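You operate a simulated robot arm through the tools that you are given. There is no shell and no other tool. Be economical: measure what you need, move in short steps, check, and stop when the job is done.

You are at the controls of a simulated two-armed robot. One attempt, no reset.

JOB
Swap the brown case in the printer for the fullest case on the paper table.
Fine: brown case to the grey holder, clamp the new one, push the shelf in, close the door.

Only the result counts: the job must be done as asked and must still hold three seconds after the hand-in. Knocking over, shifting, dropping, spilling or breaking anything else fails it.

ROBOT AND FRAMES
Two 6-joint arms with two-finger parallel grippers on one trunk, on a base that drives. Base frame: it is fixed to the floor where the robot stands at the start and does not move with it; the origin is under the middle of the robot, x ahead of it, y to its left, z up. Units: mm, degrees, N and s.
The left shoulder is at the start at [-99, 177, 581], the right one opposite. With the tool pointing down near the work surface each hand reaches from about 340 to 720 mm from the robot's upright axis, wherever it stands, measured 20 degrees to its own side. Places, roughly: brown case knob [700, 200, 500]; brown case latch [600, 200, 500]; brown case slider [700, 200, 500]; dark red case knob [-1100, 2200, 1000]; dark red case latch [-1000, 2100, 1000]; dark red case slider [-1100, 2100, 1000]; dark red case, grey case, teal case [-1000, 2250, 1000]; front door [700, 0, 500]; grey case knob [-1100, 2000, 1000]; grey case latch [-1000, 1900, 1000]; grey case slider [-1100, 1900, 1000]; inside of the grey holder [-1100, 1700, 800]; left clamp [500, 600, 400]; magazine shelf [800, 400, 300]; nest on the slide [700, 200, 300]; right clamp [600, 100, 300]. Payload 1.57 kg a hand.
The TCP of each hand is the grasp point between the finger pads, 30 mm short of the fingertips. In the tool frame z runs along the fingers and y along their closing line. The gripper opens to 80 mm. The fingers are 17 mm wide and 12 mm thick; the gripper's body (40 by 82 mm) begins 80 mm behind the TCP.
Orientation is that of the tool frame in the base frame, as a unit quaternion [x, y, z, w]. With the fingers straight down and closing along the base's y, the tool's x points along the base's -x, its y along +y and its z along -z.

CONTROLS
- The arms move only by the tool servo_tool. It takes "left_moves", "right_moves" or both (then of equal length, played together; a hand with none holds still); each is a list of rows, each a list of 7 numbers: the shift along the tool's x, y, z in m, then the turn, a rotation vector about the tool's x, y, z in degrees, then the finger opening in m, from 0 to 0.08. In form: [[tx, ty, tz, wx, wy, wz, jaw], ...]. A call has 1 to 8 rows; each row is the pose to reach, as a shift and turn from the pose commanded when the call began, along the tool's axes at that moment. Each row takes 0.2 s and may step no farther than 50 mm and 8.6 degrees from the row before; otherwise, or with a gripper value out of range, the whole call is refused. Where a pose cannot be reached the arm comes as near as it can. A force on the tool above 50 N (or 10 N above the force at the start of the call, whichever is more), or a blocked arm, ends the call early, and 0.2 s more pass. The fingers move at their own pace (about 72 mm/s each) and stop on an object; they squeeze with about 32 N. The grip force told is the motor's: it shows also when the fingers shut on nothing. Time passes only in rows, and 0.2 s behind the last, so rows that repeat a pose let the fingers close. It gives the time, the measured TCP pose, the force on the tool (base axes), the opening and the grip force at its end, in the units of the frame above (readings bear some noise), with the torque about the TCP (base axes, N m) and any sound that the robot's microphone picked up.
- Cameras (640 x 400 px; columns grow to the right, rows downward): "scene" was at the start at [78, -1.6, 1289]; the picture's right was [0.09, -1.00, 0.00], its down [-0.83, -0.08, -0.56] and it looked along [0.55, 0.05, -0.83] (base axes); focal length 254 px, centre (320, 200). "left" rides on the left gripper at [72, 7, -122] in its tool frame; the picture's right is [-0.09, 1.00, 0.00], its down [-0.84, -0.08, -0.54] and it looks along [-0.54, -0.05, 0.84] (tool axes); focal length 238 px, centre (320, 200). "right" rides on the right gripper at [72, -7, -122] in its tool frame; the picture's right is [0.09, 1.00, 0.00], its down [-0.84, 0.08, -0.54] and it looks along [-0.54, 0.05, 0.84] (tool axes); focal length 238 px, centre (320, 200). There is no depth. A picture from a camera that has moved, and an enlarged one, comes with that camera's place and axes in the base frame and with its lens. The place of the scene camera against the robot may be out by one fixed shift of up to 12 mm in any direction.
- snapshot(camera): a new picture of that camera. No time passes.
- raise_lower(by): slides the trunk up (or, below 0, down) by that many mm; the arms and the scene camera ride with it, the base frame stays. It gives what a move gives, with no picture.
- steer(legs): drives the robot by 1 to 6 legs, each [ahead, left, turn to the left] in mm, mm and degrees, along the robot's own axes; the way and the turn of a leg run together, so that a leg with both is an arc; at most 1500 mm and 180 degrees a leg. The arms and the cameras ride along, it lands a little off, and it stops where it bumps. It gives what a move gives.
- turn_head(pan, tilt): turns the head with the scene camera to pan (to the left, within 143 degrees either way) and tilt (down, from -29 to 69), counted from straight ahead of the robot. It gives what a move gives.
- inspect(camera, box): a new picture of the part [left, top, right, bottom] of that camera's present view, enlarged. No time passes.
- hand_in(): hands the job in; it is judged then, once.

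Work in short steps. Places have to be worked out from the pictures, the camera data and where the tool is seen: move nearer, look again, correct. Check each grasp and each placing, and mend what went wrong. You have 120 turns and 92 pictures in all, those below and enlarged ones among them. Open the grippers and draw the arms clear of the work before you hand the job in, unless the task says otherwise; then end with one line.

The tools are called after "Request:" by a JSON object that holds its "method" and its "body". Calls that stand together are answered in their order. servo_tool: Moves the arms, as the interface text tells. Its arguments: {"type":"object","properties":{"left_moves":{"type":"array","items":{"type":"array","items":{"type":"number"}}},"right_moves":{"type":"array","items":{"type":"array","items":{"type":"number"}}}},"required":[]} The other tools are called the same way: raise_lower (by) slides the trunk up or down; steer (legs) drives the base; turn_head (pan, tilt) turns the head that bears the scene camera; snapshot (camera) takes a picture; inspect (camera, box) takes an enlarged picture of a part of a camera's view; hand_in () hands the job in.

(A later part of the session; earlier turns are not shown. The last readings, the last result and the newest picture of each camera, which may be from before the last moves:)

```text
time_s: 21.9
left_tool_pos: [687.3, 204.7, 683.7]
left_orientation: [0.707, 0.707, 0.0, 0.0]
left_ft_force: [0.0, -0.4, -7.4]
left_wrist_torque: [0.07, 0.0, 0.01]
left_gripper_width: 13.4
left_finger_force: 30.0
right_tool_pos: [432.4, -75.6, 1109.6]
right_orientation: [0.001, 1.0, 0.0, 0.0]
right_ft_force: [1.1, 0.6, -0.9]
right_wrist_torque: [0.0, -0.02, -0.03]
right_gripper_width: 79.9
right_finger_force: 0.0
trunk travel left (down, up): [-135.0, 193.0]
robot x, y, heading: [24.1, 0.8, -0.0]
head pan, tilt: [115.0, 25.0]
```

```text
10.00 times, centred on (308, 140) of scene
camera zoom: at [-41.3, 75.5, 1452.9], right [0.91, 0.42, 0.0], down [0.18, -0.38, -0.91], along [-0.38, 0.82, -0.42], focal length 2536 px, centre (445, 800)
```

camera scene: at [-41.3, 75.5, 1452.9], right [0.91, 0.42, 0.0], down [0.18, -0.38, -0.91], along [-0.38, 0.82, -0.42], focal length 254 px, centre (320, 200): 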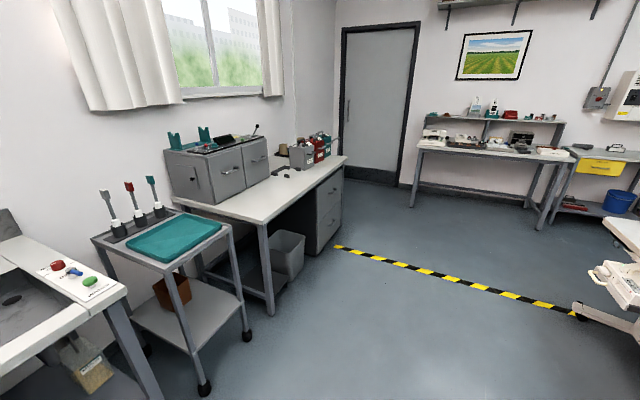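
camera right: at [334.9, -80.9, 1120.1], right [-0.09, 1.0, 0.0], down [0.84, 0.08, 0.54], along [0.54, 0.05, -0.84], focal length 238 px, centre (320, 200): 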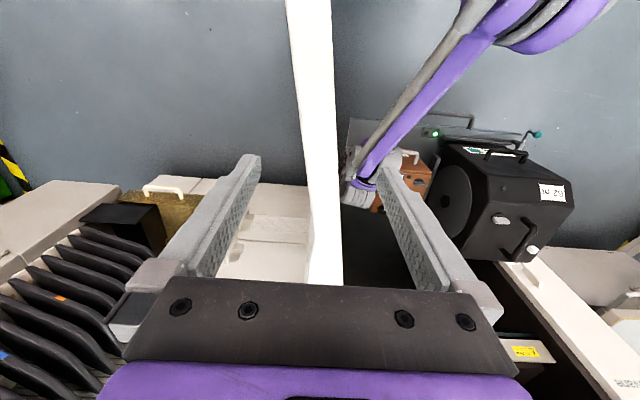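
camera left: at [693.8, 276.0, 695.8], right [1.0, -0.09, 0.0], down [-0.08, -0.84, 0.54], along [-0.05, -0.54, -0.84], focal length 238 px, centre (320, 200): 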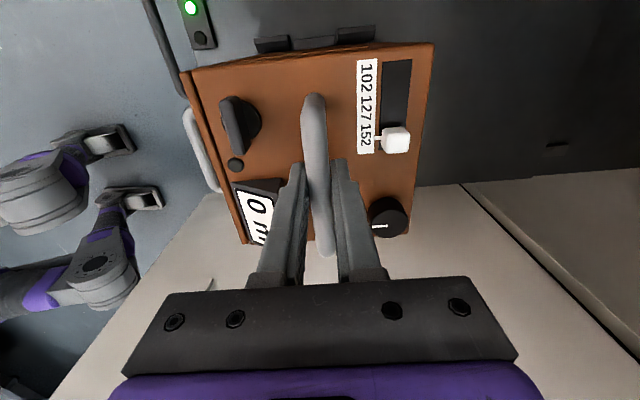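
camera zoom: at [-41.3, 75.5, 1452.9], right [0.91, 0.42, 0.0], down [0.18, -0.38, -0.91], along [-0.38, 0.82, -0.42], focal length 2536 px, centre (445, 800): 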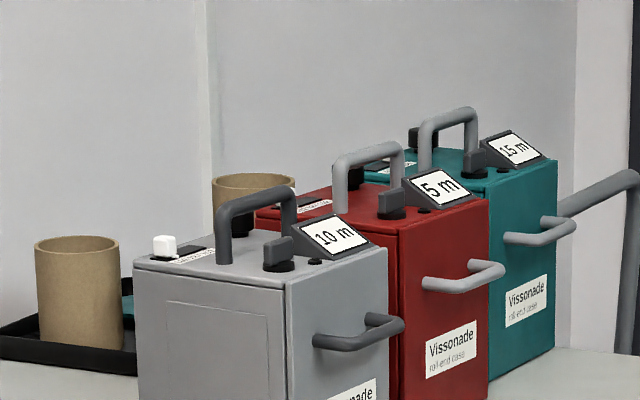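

Teal shows 15 m, grey 10 m, dark red 5 m: teal is the one. I back straight away from the printer 400 mm.

Request:
{"method": "steer", "body": {"legs": [[-400, 0, 0]]}}

Request:
{"method": "servo_tool", "body": {"left_moves": [[0, -0.045, 0, 0, 0, 0, 0], [0, -0.09, 0, 0, 0, 0, 0], [0, -0.13, -0.02, 0, 0, 0, 0], [0, -0.16, -0.05, 0, 0, 0, 0], [0, -0.18, -0.09, 0, 0, 0, 0]]}}

Request:
{"method": "raise_lower", "body": {"by": 190}}

```text
time_s: 24.4
left_tool_pos: [290.5, 203.0, 684.6]
left_orientation: [0.707, 0.707, 0.0, 0.0]
left_ft_force: [-0.2, 0.0, -6.8]
left_wrist_torque: [0.06, -0.02, 0.01]
left_gripper_width: 13.5
left_finger_force: 29.9
right_tool_pos: [35.8, -75.5, 1109.5]
right_orientation: [0.001, 1.0, -0.001, 0.0]
right_ft_force: [-0.3, -0.7, 0.4]
right_wrist_torque: [0.03, -0.01, 0.04]
right_gripper_width: 80.0
right_finger_force: 0.0
trunk travel left (down, up): [-135.0, 193.0]
robot x, y, heading: [-370.2, 0.7, -0.1]
head pan, tilt: [115.0, 25.0]
```

```text
time_s: 25.6
left_tool_pos: [110.0, 202.9, 773.4]
left_orientation: [0.708, 0.706, 0.0, 0.0]
left_ft_force: [0.2, 0.4, -6.6]
left_wrist_torque: [0.08, 0.01, 0.01]
left_gripper_width: 13.6
left_finger_force: 29.6
right_tool_pos: [33.7, -75.7, 1110.3]
right_orientation: [0.002, 1.0, 0.0, 0.0]
right_ft_force: [0.1, 1.0, 0.2]
right_wrist_torque: [-0.03, 0.02, -0.03]
right_gripper_width: 79.9
right_finger_force: 0.1
trunk travel left (down, up): [-135.0, 193.0]
robot x, y, heading: [-372.9, 0.5, -0.1]
head pan, tilt: [115.0, 25.0]
```

```text
time_s: 27.7
left_tool_pos: [109.8, 203.9, 964.5]
left_orientation: [0.708, 0.706, 0.0, -0.001]
left_ft_force: [-0.7, 0.8, -7.8]
left_wrist_torque: [0.03, -0.01, -0.02]
left_gripper_width: 13.4
left_finger_force: 29.6
right_tool_pos: [34.8, -75.4, 1299.4]
right_orientation: [0.001, 1.0, 0.0, 0.0]
right_ft_force: [-0.3, -0.5, -0.3]
right_wrist_torque: [0.02, -0.05, 0.01]
right_gripper_width: 80.0
right_finger_force: 0.1
trunk travel left (down, up): [-325.0, 3.0]
robot x, y, heading: [-372.5, -0.9, 0.1]
head pan, tilt: [115.0, 25.0]
```

Now drive sideways to the left to open floor, then turn round to face the table.

Request:
{"method": "steer", "body": {"legs": [[230, 1450, 0], [0, 0, 90], [0, 0, 90]]}}

Request:
{"method": "turn_head", "body": {"pan": 0, "tilt": 35}}

Request:
{"method": "snapshot", "body": {"camera": "scene"}}

```text
time_s: 48.2
left_tool_pos: [-612.8, 1248.0, 964.9]
left_orientation: [-0.703, 0.711, 0.0, 0.0]
left_ft_force: [0.1, 0.4, -7.5]
left_wrist_torque: [-0.02, -0.04, -0.02]
left_gripper_width: 13.6
left_finger_force: 29.5
right_tool_pos: [-535.0, 1527.1, 1299.5]
right_orientation: [1.0, -0.006, 0.0, 0.0]
right_ft_force: [0.3, -0.1, 0.0]
right_wrist_torque: [0.0, 0.0, -0.03]
right_gripper_width: 80.0
right_finger_force: 0.1
trunk travel left (down, up): [-325.0, 3.0]
robot x, y, heading: [-129.6, 1445.2, 179.3]
head pan, tilt: [115.0, 25.0]
```

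```text
time_s: 50.1
left_tool_pos: [-613.7, 1248.9, 963.6]
left_orientation: [-0.703, 0.711, -0.001, -0.001]
left_ft_force: [-0.4, -0.2, -8.5]
left_wrist_torque: [-0.07, 0.0, 0.0]
left_gripper_width: 13.5
left_finger_force: 30.0
right_tool_pos: [-535.5, 1526.4, 1299.0]
right_orientation: [1.0, -0.005, -0.001, 0.0]
right_ft_force: [0.3, -0.4, -0.1]
right_wrist_torque: [-0.03, -0.04, 0.02]
right_gripper_width: 79.9
right_finger_force: 0.1
trunk travel left (down, up): [-325.0, 3.0]
robot x, y, heading: [-129.1, 1450.4, 179.3]
head pan, tilt: [0.0, 35.0]
```

```text
56 pictures are left
camera scene: at [-172.8, 1439.3, 1630.5], right [0.01, 1.0, 0.0], down [0.57, -0.01, -0.82], along [-0.82, 0.01, -0.57], focal length 254 px, centre (320, 200)
```

scene: 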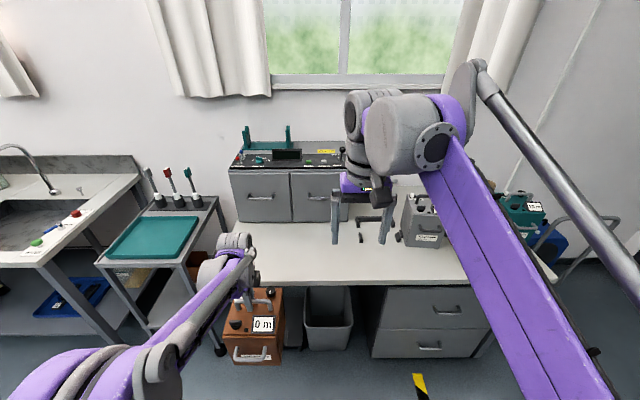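

I raise the case (bottom above the table) and drive sideways first, then look at the holder before going ahead.

Request:
{"method": "servo_tool", "body": {"left_moves": [[0, 0, -0.045, 0, 0, 0, 0], [0, 0, -0.09, 0, 0, 0, 0], [0, 0, -0.13, 0, 0, 0, 0]]}}

Request:
{"method": "steer", "body": {"legs": [[0, -476, 0.7]]}}

Request:
{"method": "snapshot", "body": {"camera": "scene"}}

```text
time_s: 50.9
left_tool_pos: [-613.1, 1249.2, 1095.2]
left_orientation: [-0.702, 0.712, 0.0, 0.0]
left_ft_force: [0.7, -0.9, -8.0]
left_wrist_torque: [-0.02, 0.01, -0.02]
left_gripper_width: 13.5
left_finger_force: 30.3
right_tool_pos: [-535.3, 1527.3, 1300.6]
right_orientation: [1.0, -0.006, 0.0, 0.0]
right_ft_force: [-0.2, 0.0, -0.1]
right_wrist_torque: [0.02, -0.01, -0.01]
right_gripper_width: 79.9
right_finger_force: 0.0
trunk travel left (down, up): [-325.0, 3.0]
robot x, y, heading: [-131.1, 1450.2, 179.7]
head pan, tilt: [0.0, 35.0]
```

```text
time_s: 55.6
left_tool_pos: [-607.2, 1716.2, 1094.7]
left_orientation: [0.708, -0.706, 0.0, -0.001]
left_ft_force: [-0.5, 0.7, -7.1]
left_wrist_torque: [-0.02, 0.01, 0.0]
left_gripper_width: 13.4
left_finger_force: 30.7
right_tool_pos: [-534.1, 1995.8, 1300.7]
right_orientation: [1.0, 0.0, 0.0, 0.0]
right_ft_force: [0.5, 0.3, -0.2]
right_wrist_torque: [-0.02, 0.0, -0.01]
right_gripper_width: 80.3
right_finger_force: 0.0
trunk travel left (down, up): [-325.0, 3.0]
robot x, y, heading: [-125.5, 1921.6, -180.1]
head pan, tilt: [0.0, 35.0]
```

```text
55 pictures are left
camera scene: at [-170.2, 1912.4, 1630.5], right [0.0, 1.0, 0.0], down [0.57, 0.0, -0.82], along [-0.82, 0.0, -0.57], focal length 254 px, centre (320, 200)
```

scene: 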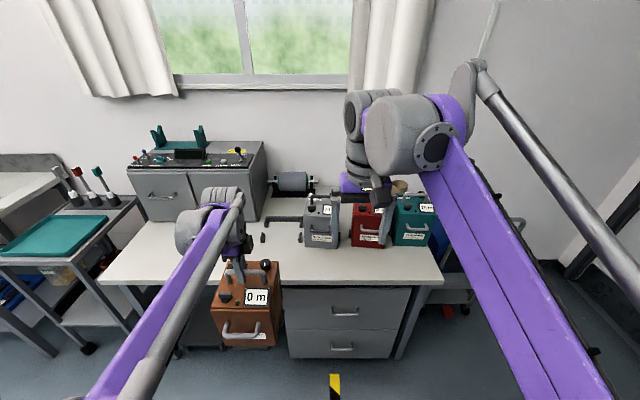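

Request:
{"method": "inspect", "body": {"camera": "scene", "box": [230, 180, 450, 260]}}

Request:
{"method": "inspect", "body": {"camera": "right", "box": [320, 0, 640, 200]}}

```text
2.91 times, centred on (340, 220) of scene
camera zoom: at [-170.2, 1912.4, 1630.5], right [0.0, 1.0, 0.0], down [0.57, 0.0, -0.82], along [-0.82, 0.0, -0.57], focal length 738 px, centre (262, 142)
```

zoom: 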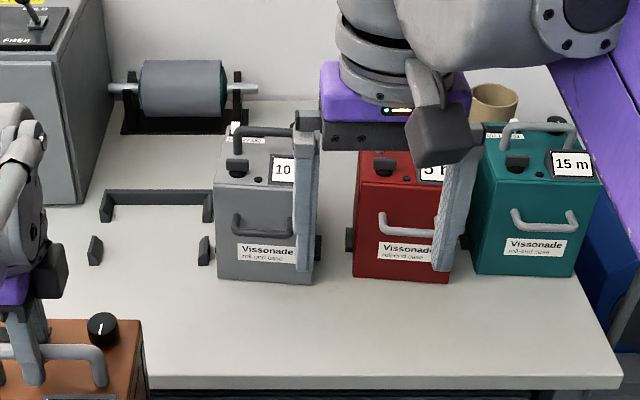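

```text
2.00 times, centred on (480, 100) of right
camera zoom: at [-462.2, 2003.8, 1419.9], right [0.09, -1.0, 0.0], down [-0.84, -0.08, 0.54], along [-0.54, -0.05, -0.84], focal length 477 px, centre (0, 400)
```

zoom: 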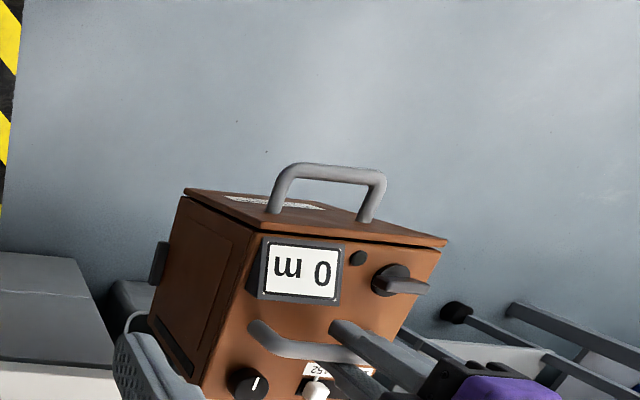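

The holder is a fence with about a case-width opening, so I need accuracy. I drive so the right-hand camera looks straight into it.

Request:
{"method": "steer", "body": {"legs": [[213, 242, 0]]}}

Request:
{"method": "snapshot", "body": {"camera": "right"}}

```text
time_s: 58.4
left_tool_pos: [-819.7, 1473.3, 1094.5]
left_orientation: [0.708, -0.706, 0.0, 0.0]
left_ft_force: [-0.1, -0.7, -8.5]
left_wrist_torque: [-0.02, -0.02, 0.01]
left_gripper_width: 13.3
left_finger_force: 30.2
right_tool_pos: [-747.4, 1751.1, 1300.6]
right_orientation: [1.0, 0.001, 0.0, 0.0]
right_ft_force: [0.7, -0.3, -0.3]
right_wrist_torque: [-0.02, 0.03, -0.01]
right_gripper_width: 79.8
right_finger_force: 0.1
trunk travel left (down, up): [-325.0, 3.0]
robot x, y, heading: [-339.4, 1677.5, -180.0]
head pan, tilt: [0.0, 35.0]
```

```text
52 pictures are left
camera right: at [-675.0, 1760.7, 1419.8], right [0.1, -1.0, 0.0], down [-0.84, -0.08, 0.54], along [-0.54, -0.05, -0.84], focal length 238 px, centre (320, 200)
```

right: 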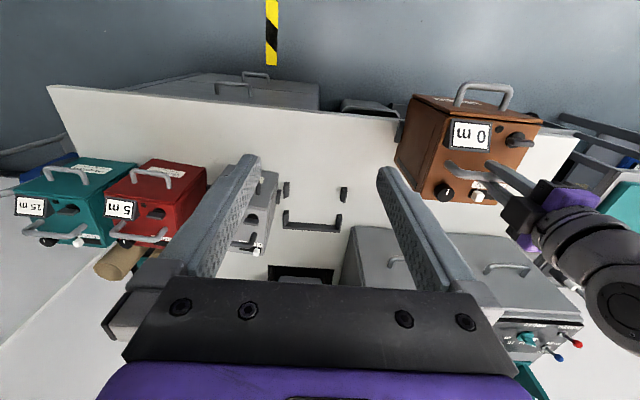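

Request:
{"method": "inspect", "body": {"camera": "right", "box": [230, 165, 390, 265]}}

```text
4.00 times, centred on (310, 215) of right
camera zoom: at [-675.0, 1760.7, 1419.8], right [0.1, -1.0, 0.0], down [-0.84, -0.08, 0.54], along [-0.54, -0.05, -0.84], focal length 953 px, centre (360, 140)
```

zoom: 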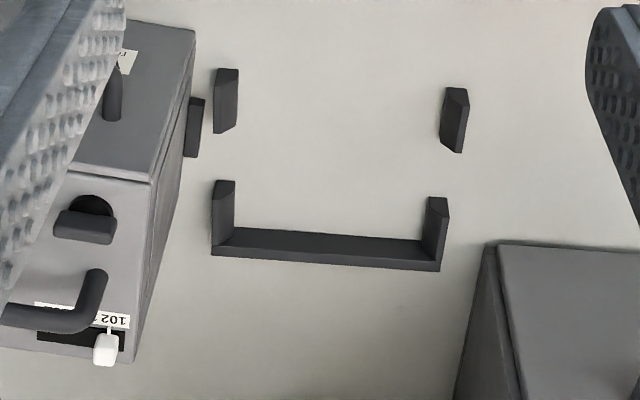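

Nice view: inner width ≈155 mm, centre y≈1741. To pin the table height I lower the right hand 150 mm and look again for triangulation.

Request:
{"method": "servo_tool", "body": {"right_moves": [[0, 0, 0.05, 0, 0, 0, 0.08], [0, 0, 0.1, 0, 0, 0, 0.08], [0, 0, 0.15, 0, 0, 0, 0.08]]}}

Request:
{"method": "inspect", "body": {"camera": "right", "box": [230, 165, 390, 265]}}

```text
time_s: 59.1
left_tool_pos: [-820.6, 1472.3, 1094.6]
left_orientation: [0.708, -0.706, 0.0, 0.001]
left_ft_force: [-0.1, 0.0, -8.7]
left_wrist_torque: [-0.05, 0.01, 0.01]
left_gripper_width: 13.6
left_finger_force: 30.2
right_tool_pos: [-746.9, 1753.8, 1148.5]
right_orientation: [1.0, 0.002, 0.0, 0.0]
right_ft_force: [-0.8, -0.3, 0.3]
right_wrist_torque: [0.01, 0.01, 0.0]
right_gripper_width: 80.2
right_finger_force: 0.0
trunk travel left (down, up): [-325.0, 3.0]
robot x, y, heading: [-337.0, 1681.8, -179.8]
head pan, tilt: [0.0, 35.0]
```

```text
4.00 times, centred on (310, 215) of right
camera zoom: at [-675.2, 1761.2, 1268.8], right [0.1, -1.0, 0.0], down [-0.84, -0.08, 0.54], along [-0.54, -0.05, -0.84], focal length 953 px, centre (360, 140)
```

zoom: 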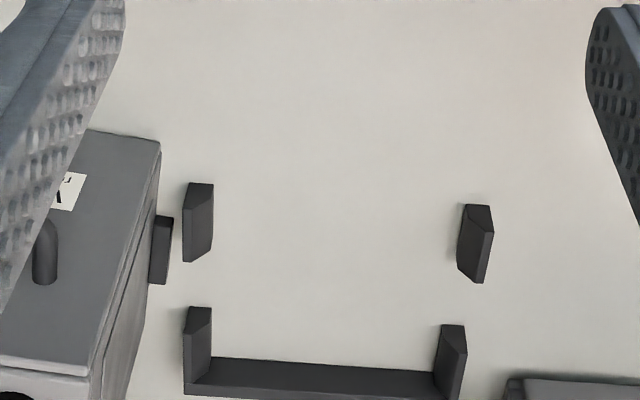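

Triangulation gives table top z≈777, holder interior y 1660–1820, rear fence x≈−1184, so the bar should go to about [−1105, 1732]. I raise the right hand and drive there, sideways first.

Request:
{"method": "servo_tool", "body": {"right_moves": [[0, 0, -0.05, 0, 0, 0, 0.08], [0, 0, -0.1, 0, 0, 0, 0.08], [0, 0, -0.15, 0, 0, 0, 0.08]]}}

Request:
{"method": "steer", "body": {"legs": [[0, -259, 0], [200, 0, 0]]}}

Request:
{"method": "snapshot", "body": {"camera": "left"}}

Request:
{"method": "snapshot", "body": {"camera": "scene"}}

```text
time_s: 60.0
left_tool_pos: [-820.7, 1472.5, 1092.9]
left_orientation: [0.708, -0.706, 0.0, 0.001]
left_ft_force: [-0.1, -0.3, -7.2]
left_wrist_torque: [-0.04, 0.0, -0.01]
left_gripper_width: 13.6
left_finger_force: 30.5
right_tool_pos: [-748.0, 1752.9, 1299.6]
right_orientation: [1.0, 0.002, -0.001, 0.0]
right_ft_force: [1.1, -0.3, -0.8]
right_wrist_torque: [-0.01, 0.0, 0.02]
right_gripper_width: 80.0
right_finger_force: 0.0
trunk travel left (down, up): [-325.0, 3.0]
robot x, y, heading: [-336.3, 1676.0, -179.8]
head pan, tilt: [0.0, 35.0]
```

```text
time_s: 64.0
left_tool_pos: [-1019.6, 1733.3, 1094.5]
left_orientation: [-0.707, 0.707, 0.0, 0.0]
left_ft_force: [0.8, 0.4, -8.1]
left_wrist_torque: [-0.03, -0.03, -0.01]
left_gripper_width: 13.5
left_finger_force: 29.7
right_tool_pos: [-946.8, 2013.1, 1298.8]
right_orientation: [1.0, -0.001, 0.0, 0.0]
right_ft_force: [-0.1, 0.4, -0.2]
right_wrist_torque: [0.01, 0.03, 0.02]
right_gripper_width: 79.9
right_finger_force: 0.0
trunk travel left (down, up): [-325.0, 3.0]
robot x, y, heading: [-541.0, 1937.3, -180.2]
head pan, tilt: [0.0, 35.0]
```

```text
49 pictures are left
camera left: at [-1026.6, 1660.7, 1216.0], right [-1.0, 0.09, 0.0], down [0.08, 0.84, 0.54], along [0.05, 0.54, -0.84], focal length 238 px, centre (320, 200)
```

left: 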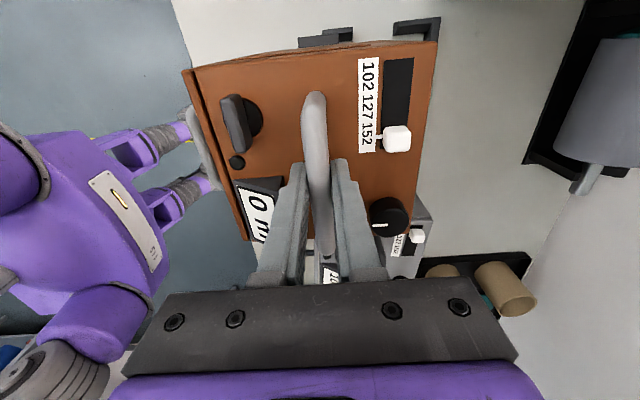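

```text
48 pictures are left
camera scene: at [-582.9, 1928.7, 1630.3], right [0.0, 1.0, 0.0], down [0.57, 0.0, -0.82], along [-0.82, 0.0, -0.57], focal length 254 px, centre (320, 200)
```

scene: 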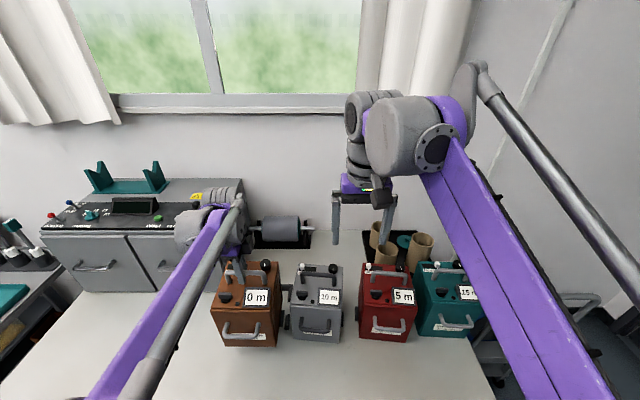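

Aligned in y. I extend 85 mm in x at height and check.

Request:
{"method": "servo_tool", "body": {"left_moves": [[0, 0.04, 0, 0, 0, 0, 0], [0.001, 0.075, 0, 0, 0, 0, 0], [0.001, 0.085, 0, 0, 0, 0, 0], [0.001, 0.085, 0.03, 0, 0, 0, 0]]}}

Request:
{"method": "snapshot", "body": {"camera": "left"}}

Request:
{"method": "snapshot", "body": {"camera": "scene"}}

```text
time_s: 65.0
left_tool_pos: [-1106.2, 1731.9, 1064.4]
left_orientation: [-0.707, 0.707, 0.0, 0.0]
left_ft_force: [-0.2, 0.1, -8.5]
left_wrist_torque: [-0.04, 0.01, 0.03]
left_gripper_width: 13.4
left_finger_force: 30.1
right_tool_pos: [-948.2, 2013.5, 1299.5]
right_orientation: [1.0, 0.0, 0.0, 0.001]
right_ft_force: [0.6, -0.6, 0.0]
right_wrist_torque: [-0.01, 0.0, 0.0]
right_gripper_width: 79.9
right_finger_force: 0.2
trunk travel left (down, up): [-325.0, 3.0]
robot x, y, heading: [-542.0, 1931.9, -180.0]
head pan, tilt: [0.0, 35.0]
```

```text
47 pictures are left
camera left: at [-1112.5, 1659.5, 1186.2], right [-1.0, 0.09, 0.0], down [0.08, 0.84, 0.54], along [0.05, 0.54, -0.84], focal length 238 px, centre (320, 200)
```

left: 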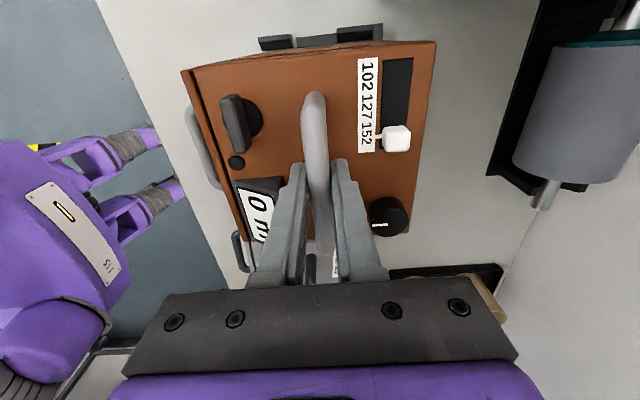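

```text
46 pictures are left
camera scene: at [-584.3, 1928.4, 1630.4], right [0.0, 1.0, 0.0], down [0.57, 0.0, -0.82], along [-0.82, 0.0, -0.57], focal length 254 px, centre (320, 200)
```

scene: 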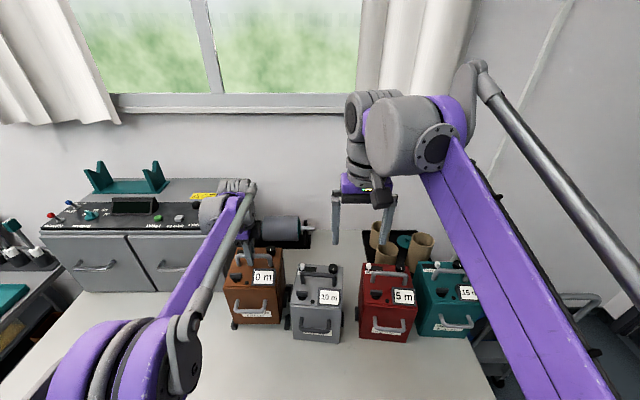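

The posts appear placed as they were in the printer nest, so alignment looks right. I lower in small steps, watching force.

Request:
{"method": "servo_tool", "body": {"left_moves": [[0, 0, 0.012, 0, 0, 0, 0], [0, 0, 0.024, 0, 0, 0, 0], [0, 0, 0.034, 0, 0, 0, 0]]}}

```text
time_s: 65.8
left_tool_pos: [-1102.6, 1732.3, 1034.6]
left_orientation: [0.707, -0.707, 0.0, 0.002]
left_ft_force: [4.7, -3.9, 26.0]
left_wrist_torque: [-0.07, -0.03, -0.35]
left_gripper_width: 14.1
left_finger_force: 30.5
right_tool_pos: [-943.3, 2014.2, 1301.6]
right_orientation: [1.0, 0.0, -0.001, 0.0]
right_ft_force: [0.3, 0.2, -0.3]
right_wrist_torque: [0.02, -0.01, 0.0]
right_gripper_width: 79.8
right_finger_force: 0.2
trunk travel left (down, up): [-325.0, 3.0]
robot x, y, heading: [-540.4, 1938.5, -179.9]
head pan, tilt: [0.0, 35.0]
```

Contact at z≈1034. I check whether it sits on the table or on a fence.

Request:
{"method": "inspect", "body": {"camera": "left", "box": [160, 0, 460, 280]}}

Request:
{"method": "inspect", "body": {"camera": "scene", "box": [200, 220, 350, 360]}}

```text
1.43 times, centred on (310, 140) of left
camera zoom: at [-1108.8, 1659.3, 1155.8], right [-1.0, 0.09, 0.0], down [0.08, 0.84, 0.54], along [0.05, 0.54, -0.84], focal length 340 px, centre (334, 286)
```

zoom: 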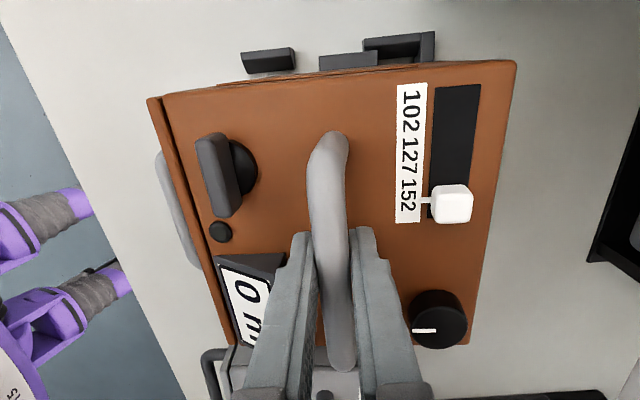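

```text
2.86 times, centred on (275, 290) of scene
camera zoom: at [-579.2, 1929.4, 1631.0], right [0.0, 1.0, 0.0], down [0.57, 0.0, -0.82], along [-0.82, 0.0, -0.57], focal length 725 px, centre (449, -57)
```

zoom: 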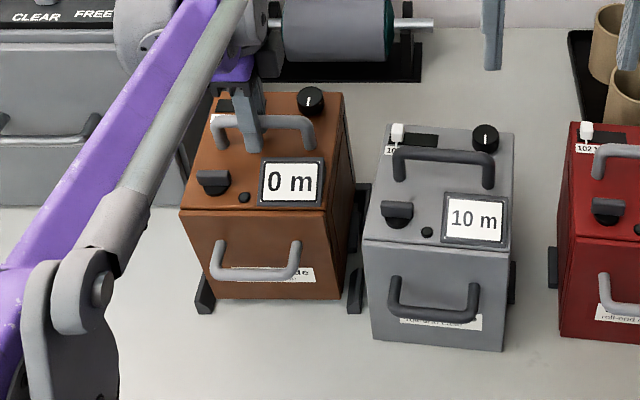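

The case's bar is ~25 mm above the grey one's, and it looks pitched: its rear sits on the rear fence. I lift 20 mm, shift 10 mm toward me, and lower again.

Request:
{"method": "servo_tool", "body": {"left_moves": [[0, 0, -0.012, 0, 0, 0, 0], [0, -0.005, -0.022, 0, 0, 0, 0], [0, -0.01, -0.022, 0, 0, 0, 0], [0, -0.01, -0.022, 0, 0, 0, 0]]}}

Request:
{"method": "inspect", "body": {"camera": "left", "box": [160, 0, 460, 280]}}

Request:
{"method": "inspect", "body": {"camera": "scene", "box": [200, 220, 350, 360]}}

```text
time_s: 66.8
left_tool_pos: [-1095.1, 1731.2, 1051.9]
left_orientation: [-0.707, 0.707, 0.0, 0.0]
left_ft_force: [0.2, -0.7, -7.7]
left_wrist_torque: [-0.06, -0.05, 0.03]
left_gripper_width: 13.5
left_finger_force: 30.3
right_tool_pos: [-947.9, 2012.5, 1298.3]
right_orientation: [1.0, 0.0, 0.0, 0.0]
right_ft_force: [0.2, -0.9, -0.6]
right_wrist_torque: [0.01, -0.01, 0.02]
right_gripper_width: 80.0
right_finger_force: 0.0
trunk travel left (down, up): [-325.0, 3.0]
robot x, y, heading: [-541.0, 1936.6, -179.9]
head pan, tilt: [0.0, 35.0]
```

```text
1.43 times, centred on (310, 140) of left
camera zoom: at [-1102.6, 1659.6, 1174.3], right [-1.0, 0.09, 0.0], down [0.08, 0.84, 0.54], along [0.05, 0.54, -0.84], focal length 340 px, centre (334, 286)
```

zoom: 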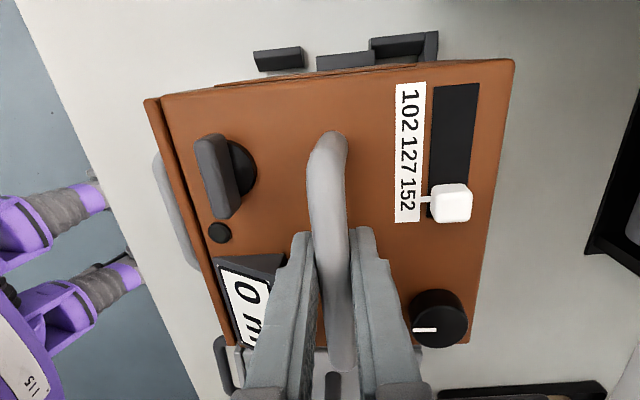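

```text
2.86 times, centred on (275, 290) of scene
camera zoom: at [-584.2, 1928.7, 1630.5], right [0.0, 1.0, 0.0], down [0.57, 0.0, -0.82], along [-0.82, 0.0, -0.57], focal length 725 px, centre (449, -57)
```

zoom: 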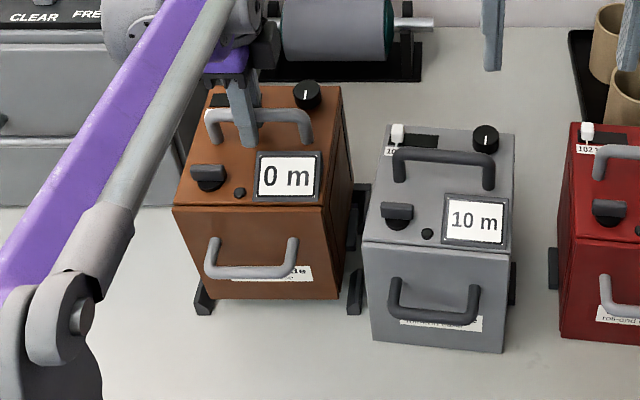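

The case got pitched in the grip by that contact (rear up ~4°). I'll re-level it by setting it lightly on the free table in front of the holder: lift 15, come forward 130 mm.

Request:
{"method": "servo_tool", "body": {"left_moves": [[0, 0, -0.015, 0, 0, 0, 0], [0, -0.045, -0.015, 0, 0, 0, 0], [0, -0.09, -0.015, 0, 0, 0, 0], [0, -0.13, -0.01, 0, 0, 0, 0], [0, -0.13, 0.01, 0, 0, 0, 0], [0, -0.13, 0.022, 0, 0, 0, 0]]}}

Request:
{"method": "servo_tool", "body": {"left_moves": [[0, 0, 0.005, 0, 0, 0, 0], [0, 0, 0.01, 0, 0, 0, 0], [0, 0, 0.014, 0, 0, 0, 0]]}}

Request:
{"method": "snapshot", "body": {"camera": "left"}}

```text
time_s: 68.2
left_tool_pos: [-966.0, 1731.3, 1029.8]
left_orientation: [-0.707, 0.707, -0.001, 0.0]
left_ft_force: [0.7, 0.1, -8.2]
left_wrist_torque: [-0.08, 0.01, -0.02]
left_gripper_width: 13.3
left_finger_force: 30.0
right_tool_pos: [-948.4, 2012.8, 1298.5]
right_orientation: [1.0, 0.0, 0.0, 0.001]
right_ft_force: [-0.1, 0.1, -0.2]
right_wrist_torque: [-0.04, 0.02, 0.0]
right_gripper_width: 80.0
right_finger_force: 0.0
trunk travel left (down, up): [-325.0, 3.0]
robot x, y, heading: [-538.0, 1938.9, -179.8]
head pan, tilt: [0.0, 35.0]
```

```text
time_s: 69.0
left_tool_pos: [-966.1, 1731.3, 1016.7]
left_orientation: [-0.707, 0.707, 0.0, 0.001]
left_ft_force: [-0.8, 0.2, -7.0]
left_wrist_torque: [-0.06, -0.03, -0.01]
left_gripper_width: 13.4
left_finger_force: 30.3
right_tool_pos: [-946.8, 2013.8, 1299.4]
right_orientation: [1.0, 0.0, 0.0, 0.001]
right_ft_force: [0.3, -0.5, -0.3]
right_wrist_torque: [-0.05, 0.0, 0.01]
right_gripper_width: 79.9
right_finger_force: 0.1
trunk travel left (down, up): [-325.0, 3.0]
robot x, y, heading: [-537.4, 1935.1, -179.8]
head pan, tilt: [0.0, 35.0]
```

```text
41 pictures are left
camera left: at [-972.7, 1659.8, 1138.3], right [-1.0, 0.09, 0.0], down [0.08, 0.84, 0.54], along [0.05, 0.54, -0.84], focal length 238 px, centre (320, 200)
```

left: 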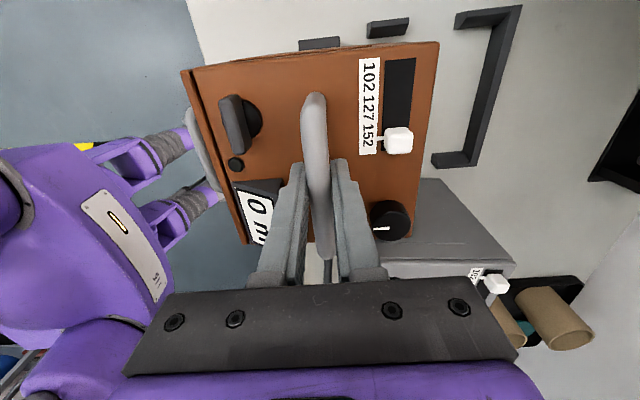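

No contact yet at 1016.7 and the case looks level. I keep lowering in small steps to find the seated height.

Request:
{"method": "servo_tool", "body": {"left_moves": [[0, 0, 0.005, 0, 0, 0, 0], [0, 0, 0.01, 0, 0, 0, 0], [0, 0, 0.013, 0, 0, 0, 0]]}}

```text
time_s: 69.8
left_tool_pos: [-967.1, 1733.0, 1004.7]
left_orientation: [-0.707, 0.708, 0.001, -0.001]
left_ft_force: [-10.6, -0.6, 27.2]
left_wrist_torque: [0.04, -0.06, 0.02]
left_gripper_width: 13.7
left_finger_force: 29.8
right_tool_pos: [-946.7, 2014.3, 1298.8]
right_orientation: [1.0, 0.0, 0.0, 0.0]
right_ft_force: [0.0, 0.2, -0.2]
right_wrist_torque: [-0.02, 0.03, 0.0]
right_gripper_width: 80.2
right_finger_force: 0.1
trunk travel left (down, up): [-325.0, 3.0]
robot x, y, heading: [-539.6, 1936.1, 179.9]
head pan, tilt: [0.0, 35.0]
```

Table contact at TCP z≈1006, so the earlier contact was 28 mm up on the fence. This clear view gives the target TCP ≈[−1101, 1730]. I lift 45, go over it, and look.

Request:
{"method": "servo_tool", "body": {"left_moves": [[0, 0, -0.025, 0, 0, 0, 0], [0, 0, -0.05, 0, 0, 0, 0], [0, 0.045, -0.05, 0, 0, 0, 0], [0.001, 0.09, -0.05, 0, 0, 0, 0], [0.001, 0.135, -0.05, 0, 0, 0, 0], [0.001, 0.135, -0.045, 0, 0, 0, 0]]}}

Request:
{"method": "snapshot", "body": {"camera": "left"}}

```text
time_s: 71.2
left_tool_pos: [-1102.2, 1731.6, 1048.3]
left_orientation: [-0.706, 0.708, 0.0, 0.0]
left_ft_force: [-0.3, -0.6, -7.8]
left_wrist_torque: [-0.07, -0.04, -0.01]
left_gripper_width: 13.9
left_finger_force: 29.8
right_tool_pos: [-945.9, 2013.2, 1299.8]
right_orientation: [1.0, -0.001, 0.0, 0.0]
right_ft_force: [-1.0, -0.2, -0.1]
right_wrist_torque: [0.02, 0.01, 0.02]
right_gripper_width: 80.1
right_finger_force: 0.0
trunk travel left (down, up): [-325.0, 3.0]
robot x, y, heading: [-542.0, 1938.6, -180.2]
head pan, tilt: [0.0, 35.0]
```

```text
40 pictures are left
camera left: at [-1107.6, 1659.7, 1170.4], right [-1.0, 0.09, 0.0], down [0.08, 0.84, 0.54], along [0.05, 0.54, -0.84], focal length 238 px, centre (320, 200)
```

left: 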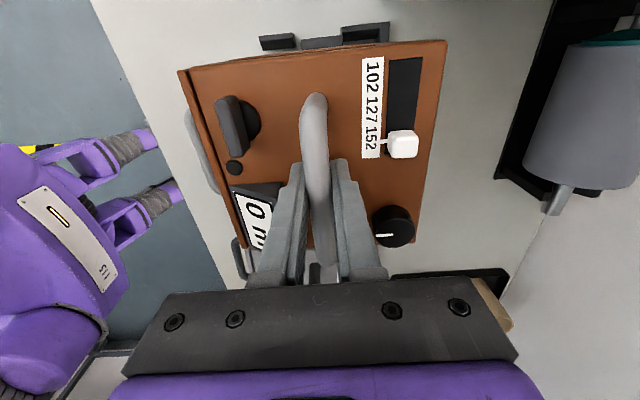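

The pressed contact let the case slide/pitch slightly in the grip (rear up). I check the pitch in the scene view before correcting.

Request:
{"method": "inspect", "body": {"camera": "scene", "box": [215, 225, 355, 345]}}

```text
3.33 times, centred on (285, 285) of scene
camera zoom: at [-583.2, 1928.6, 1630.5], right [0.0, 1.0, 0.0], down [0.57, 0.0, -0.82], along [-0.82, 0.0, -0.57], focal length 845 px, centre (437, -83)
```

zoom: 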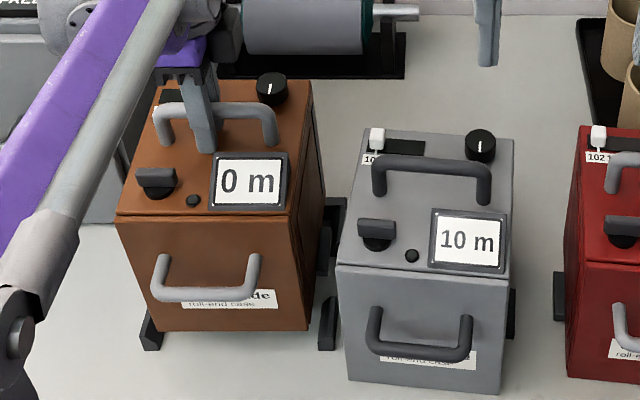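

Scene rows show the case nearly level and its front flush with the front posts, as the lugs require. I lower slowly with x +1.5 mm.

Request:
{"method": "servo_tool", "body": {"left_moves": [[0.0, -0.0015, 0.01, 0, 0, 0, 0], [0.0, -0.0015, 0.016, 0, 0, 0, 0], [0.0, -0.0015, 0.021, 0, 0, 0, 0], [0.0, -0.0015, 0.026, 0, 0, 0, 0]]}}

```text
time_s: 72.2
left_tool_pos: [-1095.5, 1730.8, 1027.1]
left_orientation: [-0.706, 0.708, 0.001, -0.002]
left_ft_force: [12.2, -1.6, 22.2]
left_wrist_torque: [-0.09, 0.08, -0.04]
left_gripper_width: 13.3
left_finger_force: 30.1
right_tool_pos: [-942.4, 2014.9, 1301.0]
right_orientation: [1.0, 0.001, -0.004, 0.0]
right_ft_force: [0.5, -0.5, 0.8]
right_wrist_torque: [-0.01, 0.01, -0.01]
right_gripper_width: 79.8
right_finger_force: 0.1
trunk travel left (down, up): [-325.0, 3.0]
robot x, y, heading: [-541.9, 1931.3, -180.0]
head pan, tilt: [0.0, 35.0]
```

Contact again with a clear push toward +x (12 N): it is still too far back. I lift a little, shift 6 mm toward me, and lower again.

Request:
{"method": "servo_tool", "body": {"left_moves": [[0.0, -0.002, -0.014, 0, 0, 0, 0], [0.0, -0.006, -0.014, 0, 0, 0, 0], [0.0, -0.006, -0.002, 0, 0, 0, 0], [0.0, -0.006, 0.006, 0, 0, 0, 0], [0.0, -0.006, 0.012, 0, 0, 0, 0]]}}

```text
time_s: 73.4
left_tool_pos: [-1087.9, 1731.0, 1020.0]
left_orientation: [0.708, -0.706, 0.0, 0.001]
left_ft_force: [15.9, -0.1, 40.6]
left_wrist_torque: [0.17, 1.17, 0.04]
left_gripper_width: 13.7
left_finger_force: 29.7
right_tool_pos: [-943.3, 2014.8, 1301.5]
right_orientation: [1.0, 0.0, -0.003, 0.0]
right_ft_force: [-0.2, 0.0, -0.2]
right_wrist_torque: [0.01, -0.01, 0.0]
right_gripper_width: 80.1
right_finger_force: 0.0
trunk travel left (down, up): [-325.0, 3.0]
robot x, y, heading: [-538.1, 1938.0, -179.7]
head pan, tilt: [0.0, 35.0]
stopped in row 5 (left hand): the force on the tool passed its limit at 57 N (the readings are from after the stop); the commanded pose is now the measured one
```

Still catching. I lift clear and look.

Request:
{"method": "servo_tool", "body": {"left_moves": [[0.0, 0, -0.02, 0, 0, 0, 0], [0.0, 0, -0.035, 0, 0, 0, 0], [0.0, 0, -0.035, 0, 0, 0, 0]]}}

Request:
{"method": "snapshot", "body": {"camera": "left"}}

Request:
{"method": "inspect", "body": {"camera": "scene", "box": [215, 225, 355, 345]}}

```text
time_s: 74.2
left_tool_pos: [-1092.8, 1729.3, 1049.3]
left_orientation: [0.708, -0.706, 0.001, -0.001]
left_ft_force: [0.1, 0.1, -7.5]
left_wrist_torque: [-0.08, -0.06, -0.04]
left_gripper_width: 13.5
left_finger_force: 29.8
right_tool_pos: [-948.3, 2013.8, 1297.7]
right_orientation: [1.0, -0.001, 0.0, 0.0]
right_ft_force: [0.0, -0.1, -0.1]
right_wrist_torque: [0.02, -0.02, 0.02]
right_gripper_width: 80.1
right_finger_force: 0.2
trunk travel left (down, up): [-325.0, 3.0]
robot x, y, heading: [-541.4, 1936.8, -179.8]
head pan, tilt: [0.0, 35.0]
```

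```text
38 pictures are left
camera left: at [-1099.4, 1657.2, 1171.7], right [-1.0, 0.09, 0.0], down [0.08, 0.84, 0.54], along [0.05, 0.54, -0.84], focal length 238 px, centre (320, 200)
```

left: 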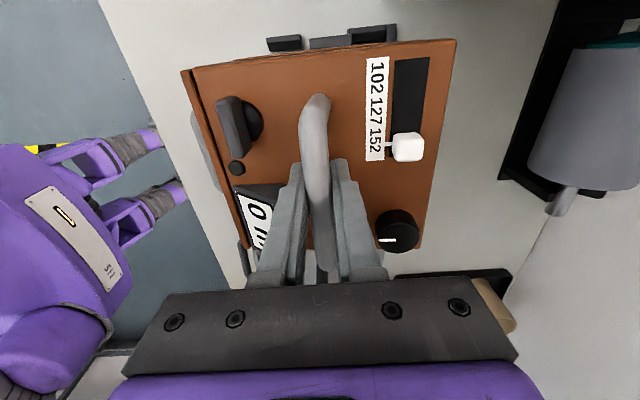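

```text
3.33 times, centred on (285, 285) of scene
camera zoom: at [-584.3, 1928.3, 1630.4], right [0.0, 1.0, 0.0], down [0.57, 0.0, -0.82], along [-0.82, 0.0, -0.57], focal length 845 px, centre (437, -83)
```

zoom: 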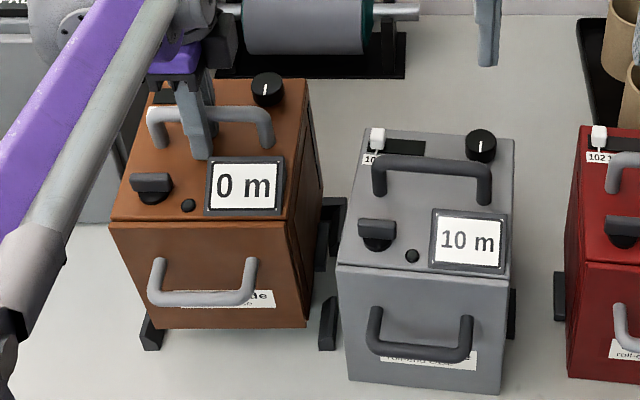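

The repeated rear contact has pitched the case about 5° in the fingers (rear up, bottom back). I level it by tilting the hand +5.5° about tool x and re-centre to x≈−1102.

Request:
{"method": "servo_tool", "body": {"left_moves": [[0.0, 0.004, -0.004, 3, 0, 0, 0], [-0.001, 0.009, -0.006, 5.5, 0, 0, 0], [-0.001, 0.009, -0.006, 5.5, 0, 0, 0]]}}

Request:
{"method": "inspect", "body": {"camera": "scene", "box": [215, 225, 355, 345]}}

Request:
{"method": "inspect", "body": {"camera": "left", "box": [230, 0, 430, 120]}}

```text
time_s: 75.0
left_tool_pos: [-1102.8, 1730.5, 1056.6]
left_orientation: [0.707, -0.706, 0.034, -0.034]
left_ft_force: [0.3, -0.3, -7.8]
left_wrist_torque: [-0.05, 0.01, 0.03]
left_gripper_width: 13.8
left_finger_force: 30.2
right_tool_pos: [-947.4, 2013.8, 1298.4]
right_orientation: [1.0, 0.0, 0.0, 0.0]
right_ft_force: [0.5, -0.3, 0.2]
right_wrist_torque: [0.02, 0.03, 0.03]
right_gripper_width: 80.1
right_finger_force: 0.1
trunk travel left (down, up): [-325.0, 3.0]
robot x, y, heading: [-538.2, 1936.9, -179.5]
head pan, tilt: [0.0, 35.0]
```

```text
3.33 times, centred on (285, 285) of scene
camera zoom: at [-583.3, 1928.7, 1630.5], right [0.0, 1.0, 0.0], down [0.57, 0.0, -0.82], along [-0.82, 0.0, -0.57], focal length 845 px, centre (437, -83)
```

zoom: 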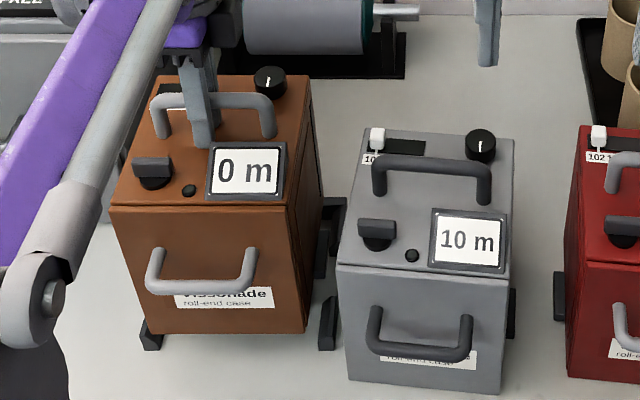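

```text
3.20 times, centred on (330, 60) of left
camera zoom: at [-1119.3, 1659.0, 1177.1], right [-0.99, 0.09, -0.1], down [0.02, 0.84, 0.55], along [0.13, 0.54, -0.83], focal length 763 px, centre (288, 648)
```

zoom: 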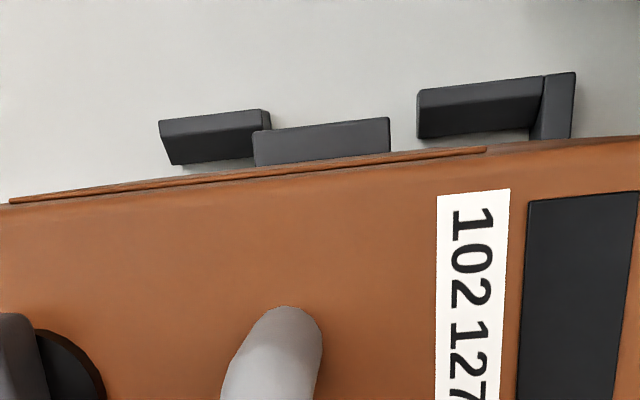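

Level again. Lug sits between post and rear arm with ~5 mm to spare each side; I shift 2 mm back and lower gently.

Request:
{"method": "servo_tool", "body": {"left_moves": [[0.0, 0.002, 0.0, 0, 0, 0, 0], [0.0, 0.001, 0.012, 0, 0, 0, 0], [0.0, 0, 0.022, 0, 0, 0, 0], [0.0, -0.001, 0.03, 0, 0, 0, 0]]}}

```text
time_s: 76.0
left_tool_pos: [-1098.5, 1731.6, 1025.5]
left_orientation: [-0.706, 0.706, -0.035, 0.035]
left_ft_force: [1.3, -0.4, -6.8]
left_wrist_torque: [-0.08, 0.01, -0.01]
left_gripper_width: 13.4
left_finger_force: 30.1
right_tool_pos: [-947.5, 2012.5, 1298.2]
right_orientation: [1.0, 0.0, 0.0, 0.0]
right_ft_force: [-0.9, -0.5, 0.3]
right_wrist_torque: [0.02, 0.0, -0.06]
right_gripper_width: 79.9
right_finger_force: 0.1
trunk travel left (down, up): [-325.0, 3.0]
robot x, y, heading: [-539.9, 1938.3, -179.7]
head pan, tilt: [0.0, 35.0]
```

No contact at 1025, though the tilted tool axis drifted x to −1098.5. I check the gap again.

Request:
{"method": "inspect", "body": {"camera": "left", "box": [230, 0, 430, 120]}}

```text
3.20 times, centred on (330, 60) of left
camera zoom: at [-1116.1, 1658.9, 1146.8], right [-0.99, 0.09, -0.1], down [0.02, 0.84, 0.55], along [0.13, 0.54, -0.83], focal length 763 px, centre (288, 648)
```

zoom: 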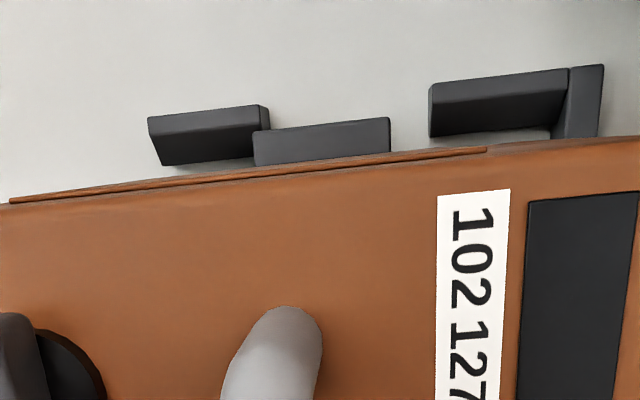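

The lug needs ~6 mm more toward the wall. I shift that at this height, then descend along true vertical.

Request:
{"method": "servo_tool", "body": {"left_moves": [[0.0, 0.006, -0.0006, 0, 0, 0, 0], [0.0, 0.0065, 0.0044, 0, 0, 0, 0], [0.0, 0.007, 0.0095, 0, 0, 0, 0], [0.0, 0.0074, 0.0145, 0, 0, 0, 0]]}}

```text
time_s: 77.0
left_tool_pos: [-1104.6, 1730.8, 1011.2]
left_orientation: [0.707, -0.705, 0.035, -0.035]
left_ft_force: [-1.2, 0.3, -8.3]
left_wrist_torque: [-0.08, 0.07, -0.02]
left_gripper_width: 13.4
left_finger_force: 30.6
right_tool_pos: [-948.8, 2013.0, 1298.1]
right_orientation: [1.0, 0.0, 0.0, 0.001]
right_ft_force: [0.4, -0.1, 0.7]
right_wrist_torque: [0.01, -0.02, 0.03]
right_gripper_width: 80.2
right_finger_force: 0.1
trunk travel left (down, up): [-325.0, 3.0]
robot x, y, heading: [-537.0, 1937.2, -180.1]
head pan, tilt: [0.0, 35.0]
```

Going in freely (z 1011, no contact). I continue down in small steps to the table.

Request:
{"method": "servo_tool", "body": {"left_moves": [[0.0, 0.0005, 0.005, 0, 0, 0, 0], [0.0, 0.001, 0.01, 0, 0, 0, 0], [0.0, 0.0014, 0.014, 0, 0, 0, 0]]}}

Request:
{"method": "inspect", "body": {"camera": "scene", "box": [215, 225, 355, 345]}}

```text
time_s: 77.8
left_tool_pos: [-1103.1, 1731.0, 1002.4]
left_orientation: [0.707, -0.705, 0.034, -0.033]
left_ft_force: [2.8, -1.0, 30.4]
left_wrist_torque: [0.18, 0.4, 0.02]
left_gripper_width: 13.7
left_finger_force: 29.9
right_tool_pos: [-944.0, 2013.1, 1300.3]
right_orientation: [1.0, 0.001, -0.001, 0.0]
right_ft_force: [0.0, -1.2, -0.6]
right_wrist_torque: [0.03, 0.03, -0.01]
right_gripper_width: 79.9
right_finger_force: 0.1
trunk travel left (down, up): [-325.0, 3.0]
robot x, y, heading: [-541.2, 1939.6, -179.9]
head pan, tilt: [0.0, 35.0]
```

```text
3.33 times, centred on (285, 285) of scene
camera zoom: at [-579.3, 1929.6, 1631.1], right [0.0, 1.0, 0.0], down [0.57, 0.0, -0.82], along [-0.82, 0.0, -0.57], focal length 845 px, centre (437, -83)
```

zoom: 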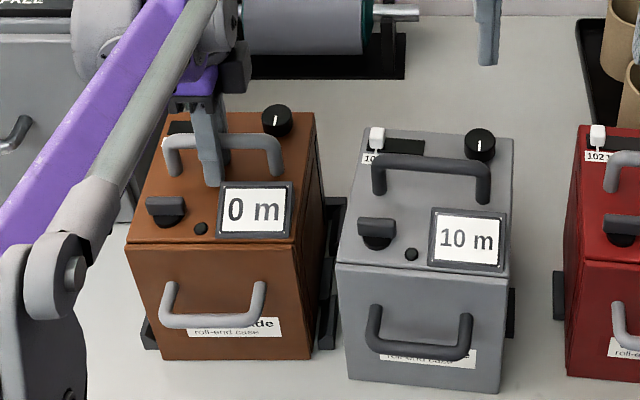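

It is down on the table within the fence. I relieve the push, open, and rise straight up.

Request:
{"method": "servo_tool", "body": {"left_moves": [[0.0, -0.0003, -0.003, 0, 0, 0, 0], [0.0, -0.0003, -0.003, 0, 0, 0, 0.045], [0.0, -0.0003, -0.003, 0, 0, 0, 0.045], [0, -0.003, -0.03, 0, 0, 0, 0.045], [0, -0.006, -0.06, 0, 0, 0, 0.045], [0, -0.01, -0.1, 0, 0, 0, 0.045]]}}

Request:
{"method": "snapshot", "body": {"camera": "left"}}

Request:
{"method": "inspect", "body": {"camera": "scene", "box": [215, 225, 355, 345]}}

```text
time_s: 79.2
left_tool_pos: [-1103.1, 1731.9, 1098.9]
left_orientation: [0.707, -0.705, 0.035, -0.035]
left_ft_force: [1.3, 0.1, 0.7]
left_wrist_torque: [0.03, 0.01, -0.01]
left_gripper_width: 45.1
left_finger_force: 0.1
right_tool_pos: [-947.2, 2013.1, 1298.3]
right_orientation: [1.0, -0.001, 0.0, 0.001]
right_ft_force: [-0.4, 0.7, 0.1]
right_wrist_torque: [0.0, 0.01, 0.03]
right_gripper_width: 80.0
right_finger_force: 0.0
trunk travel left (down, up): [-325.0, 3.0]
robot x, y, heading: [-542.8, 1940.5, -180.0]
head pan, tilt: [0.0, 35.0]
```

```text
32 pictures are left
camera left: at [-1121.0, 1660.0, 1219.0], right [-0.99, 0.09, -0.1], down [0.02, 0.84, 0.55], along [0.13, 0.54, -0.83], focal length 238 px, centre (320, 200)
```

left: 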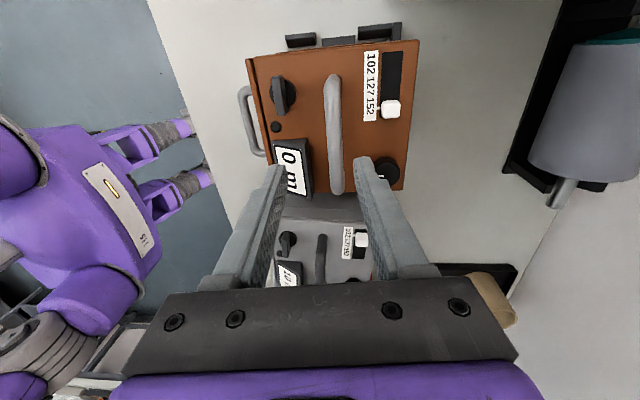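

```text
3.33 times, centred on (285, 285) of scene
camera zoom: at [-583.1, 1929.0, 1630.6], right [0.0, 1.0, 0.0], down [0.57, 0.0, -0.82], along [-0.82, 0.0, -0.57], focal length 845 px, centre (437, -83)
```

zoom: 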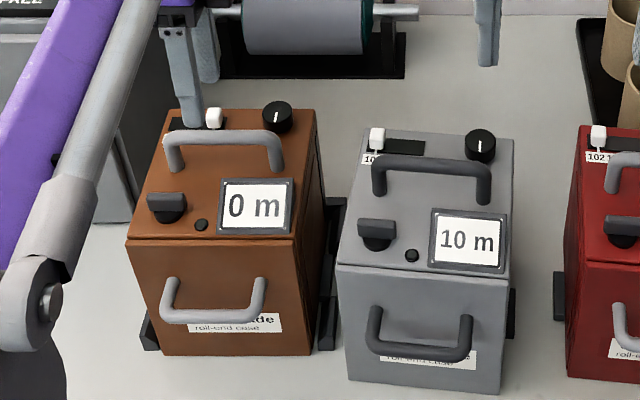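

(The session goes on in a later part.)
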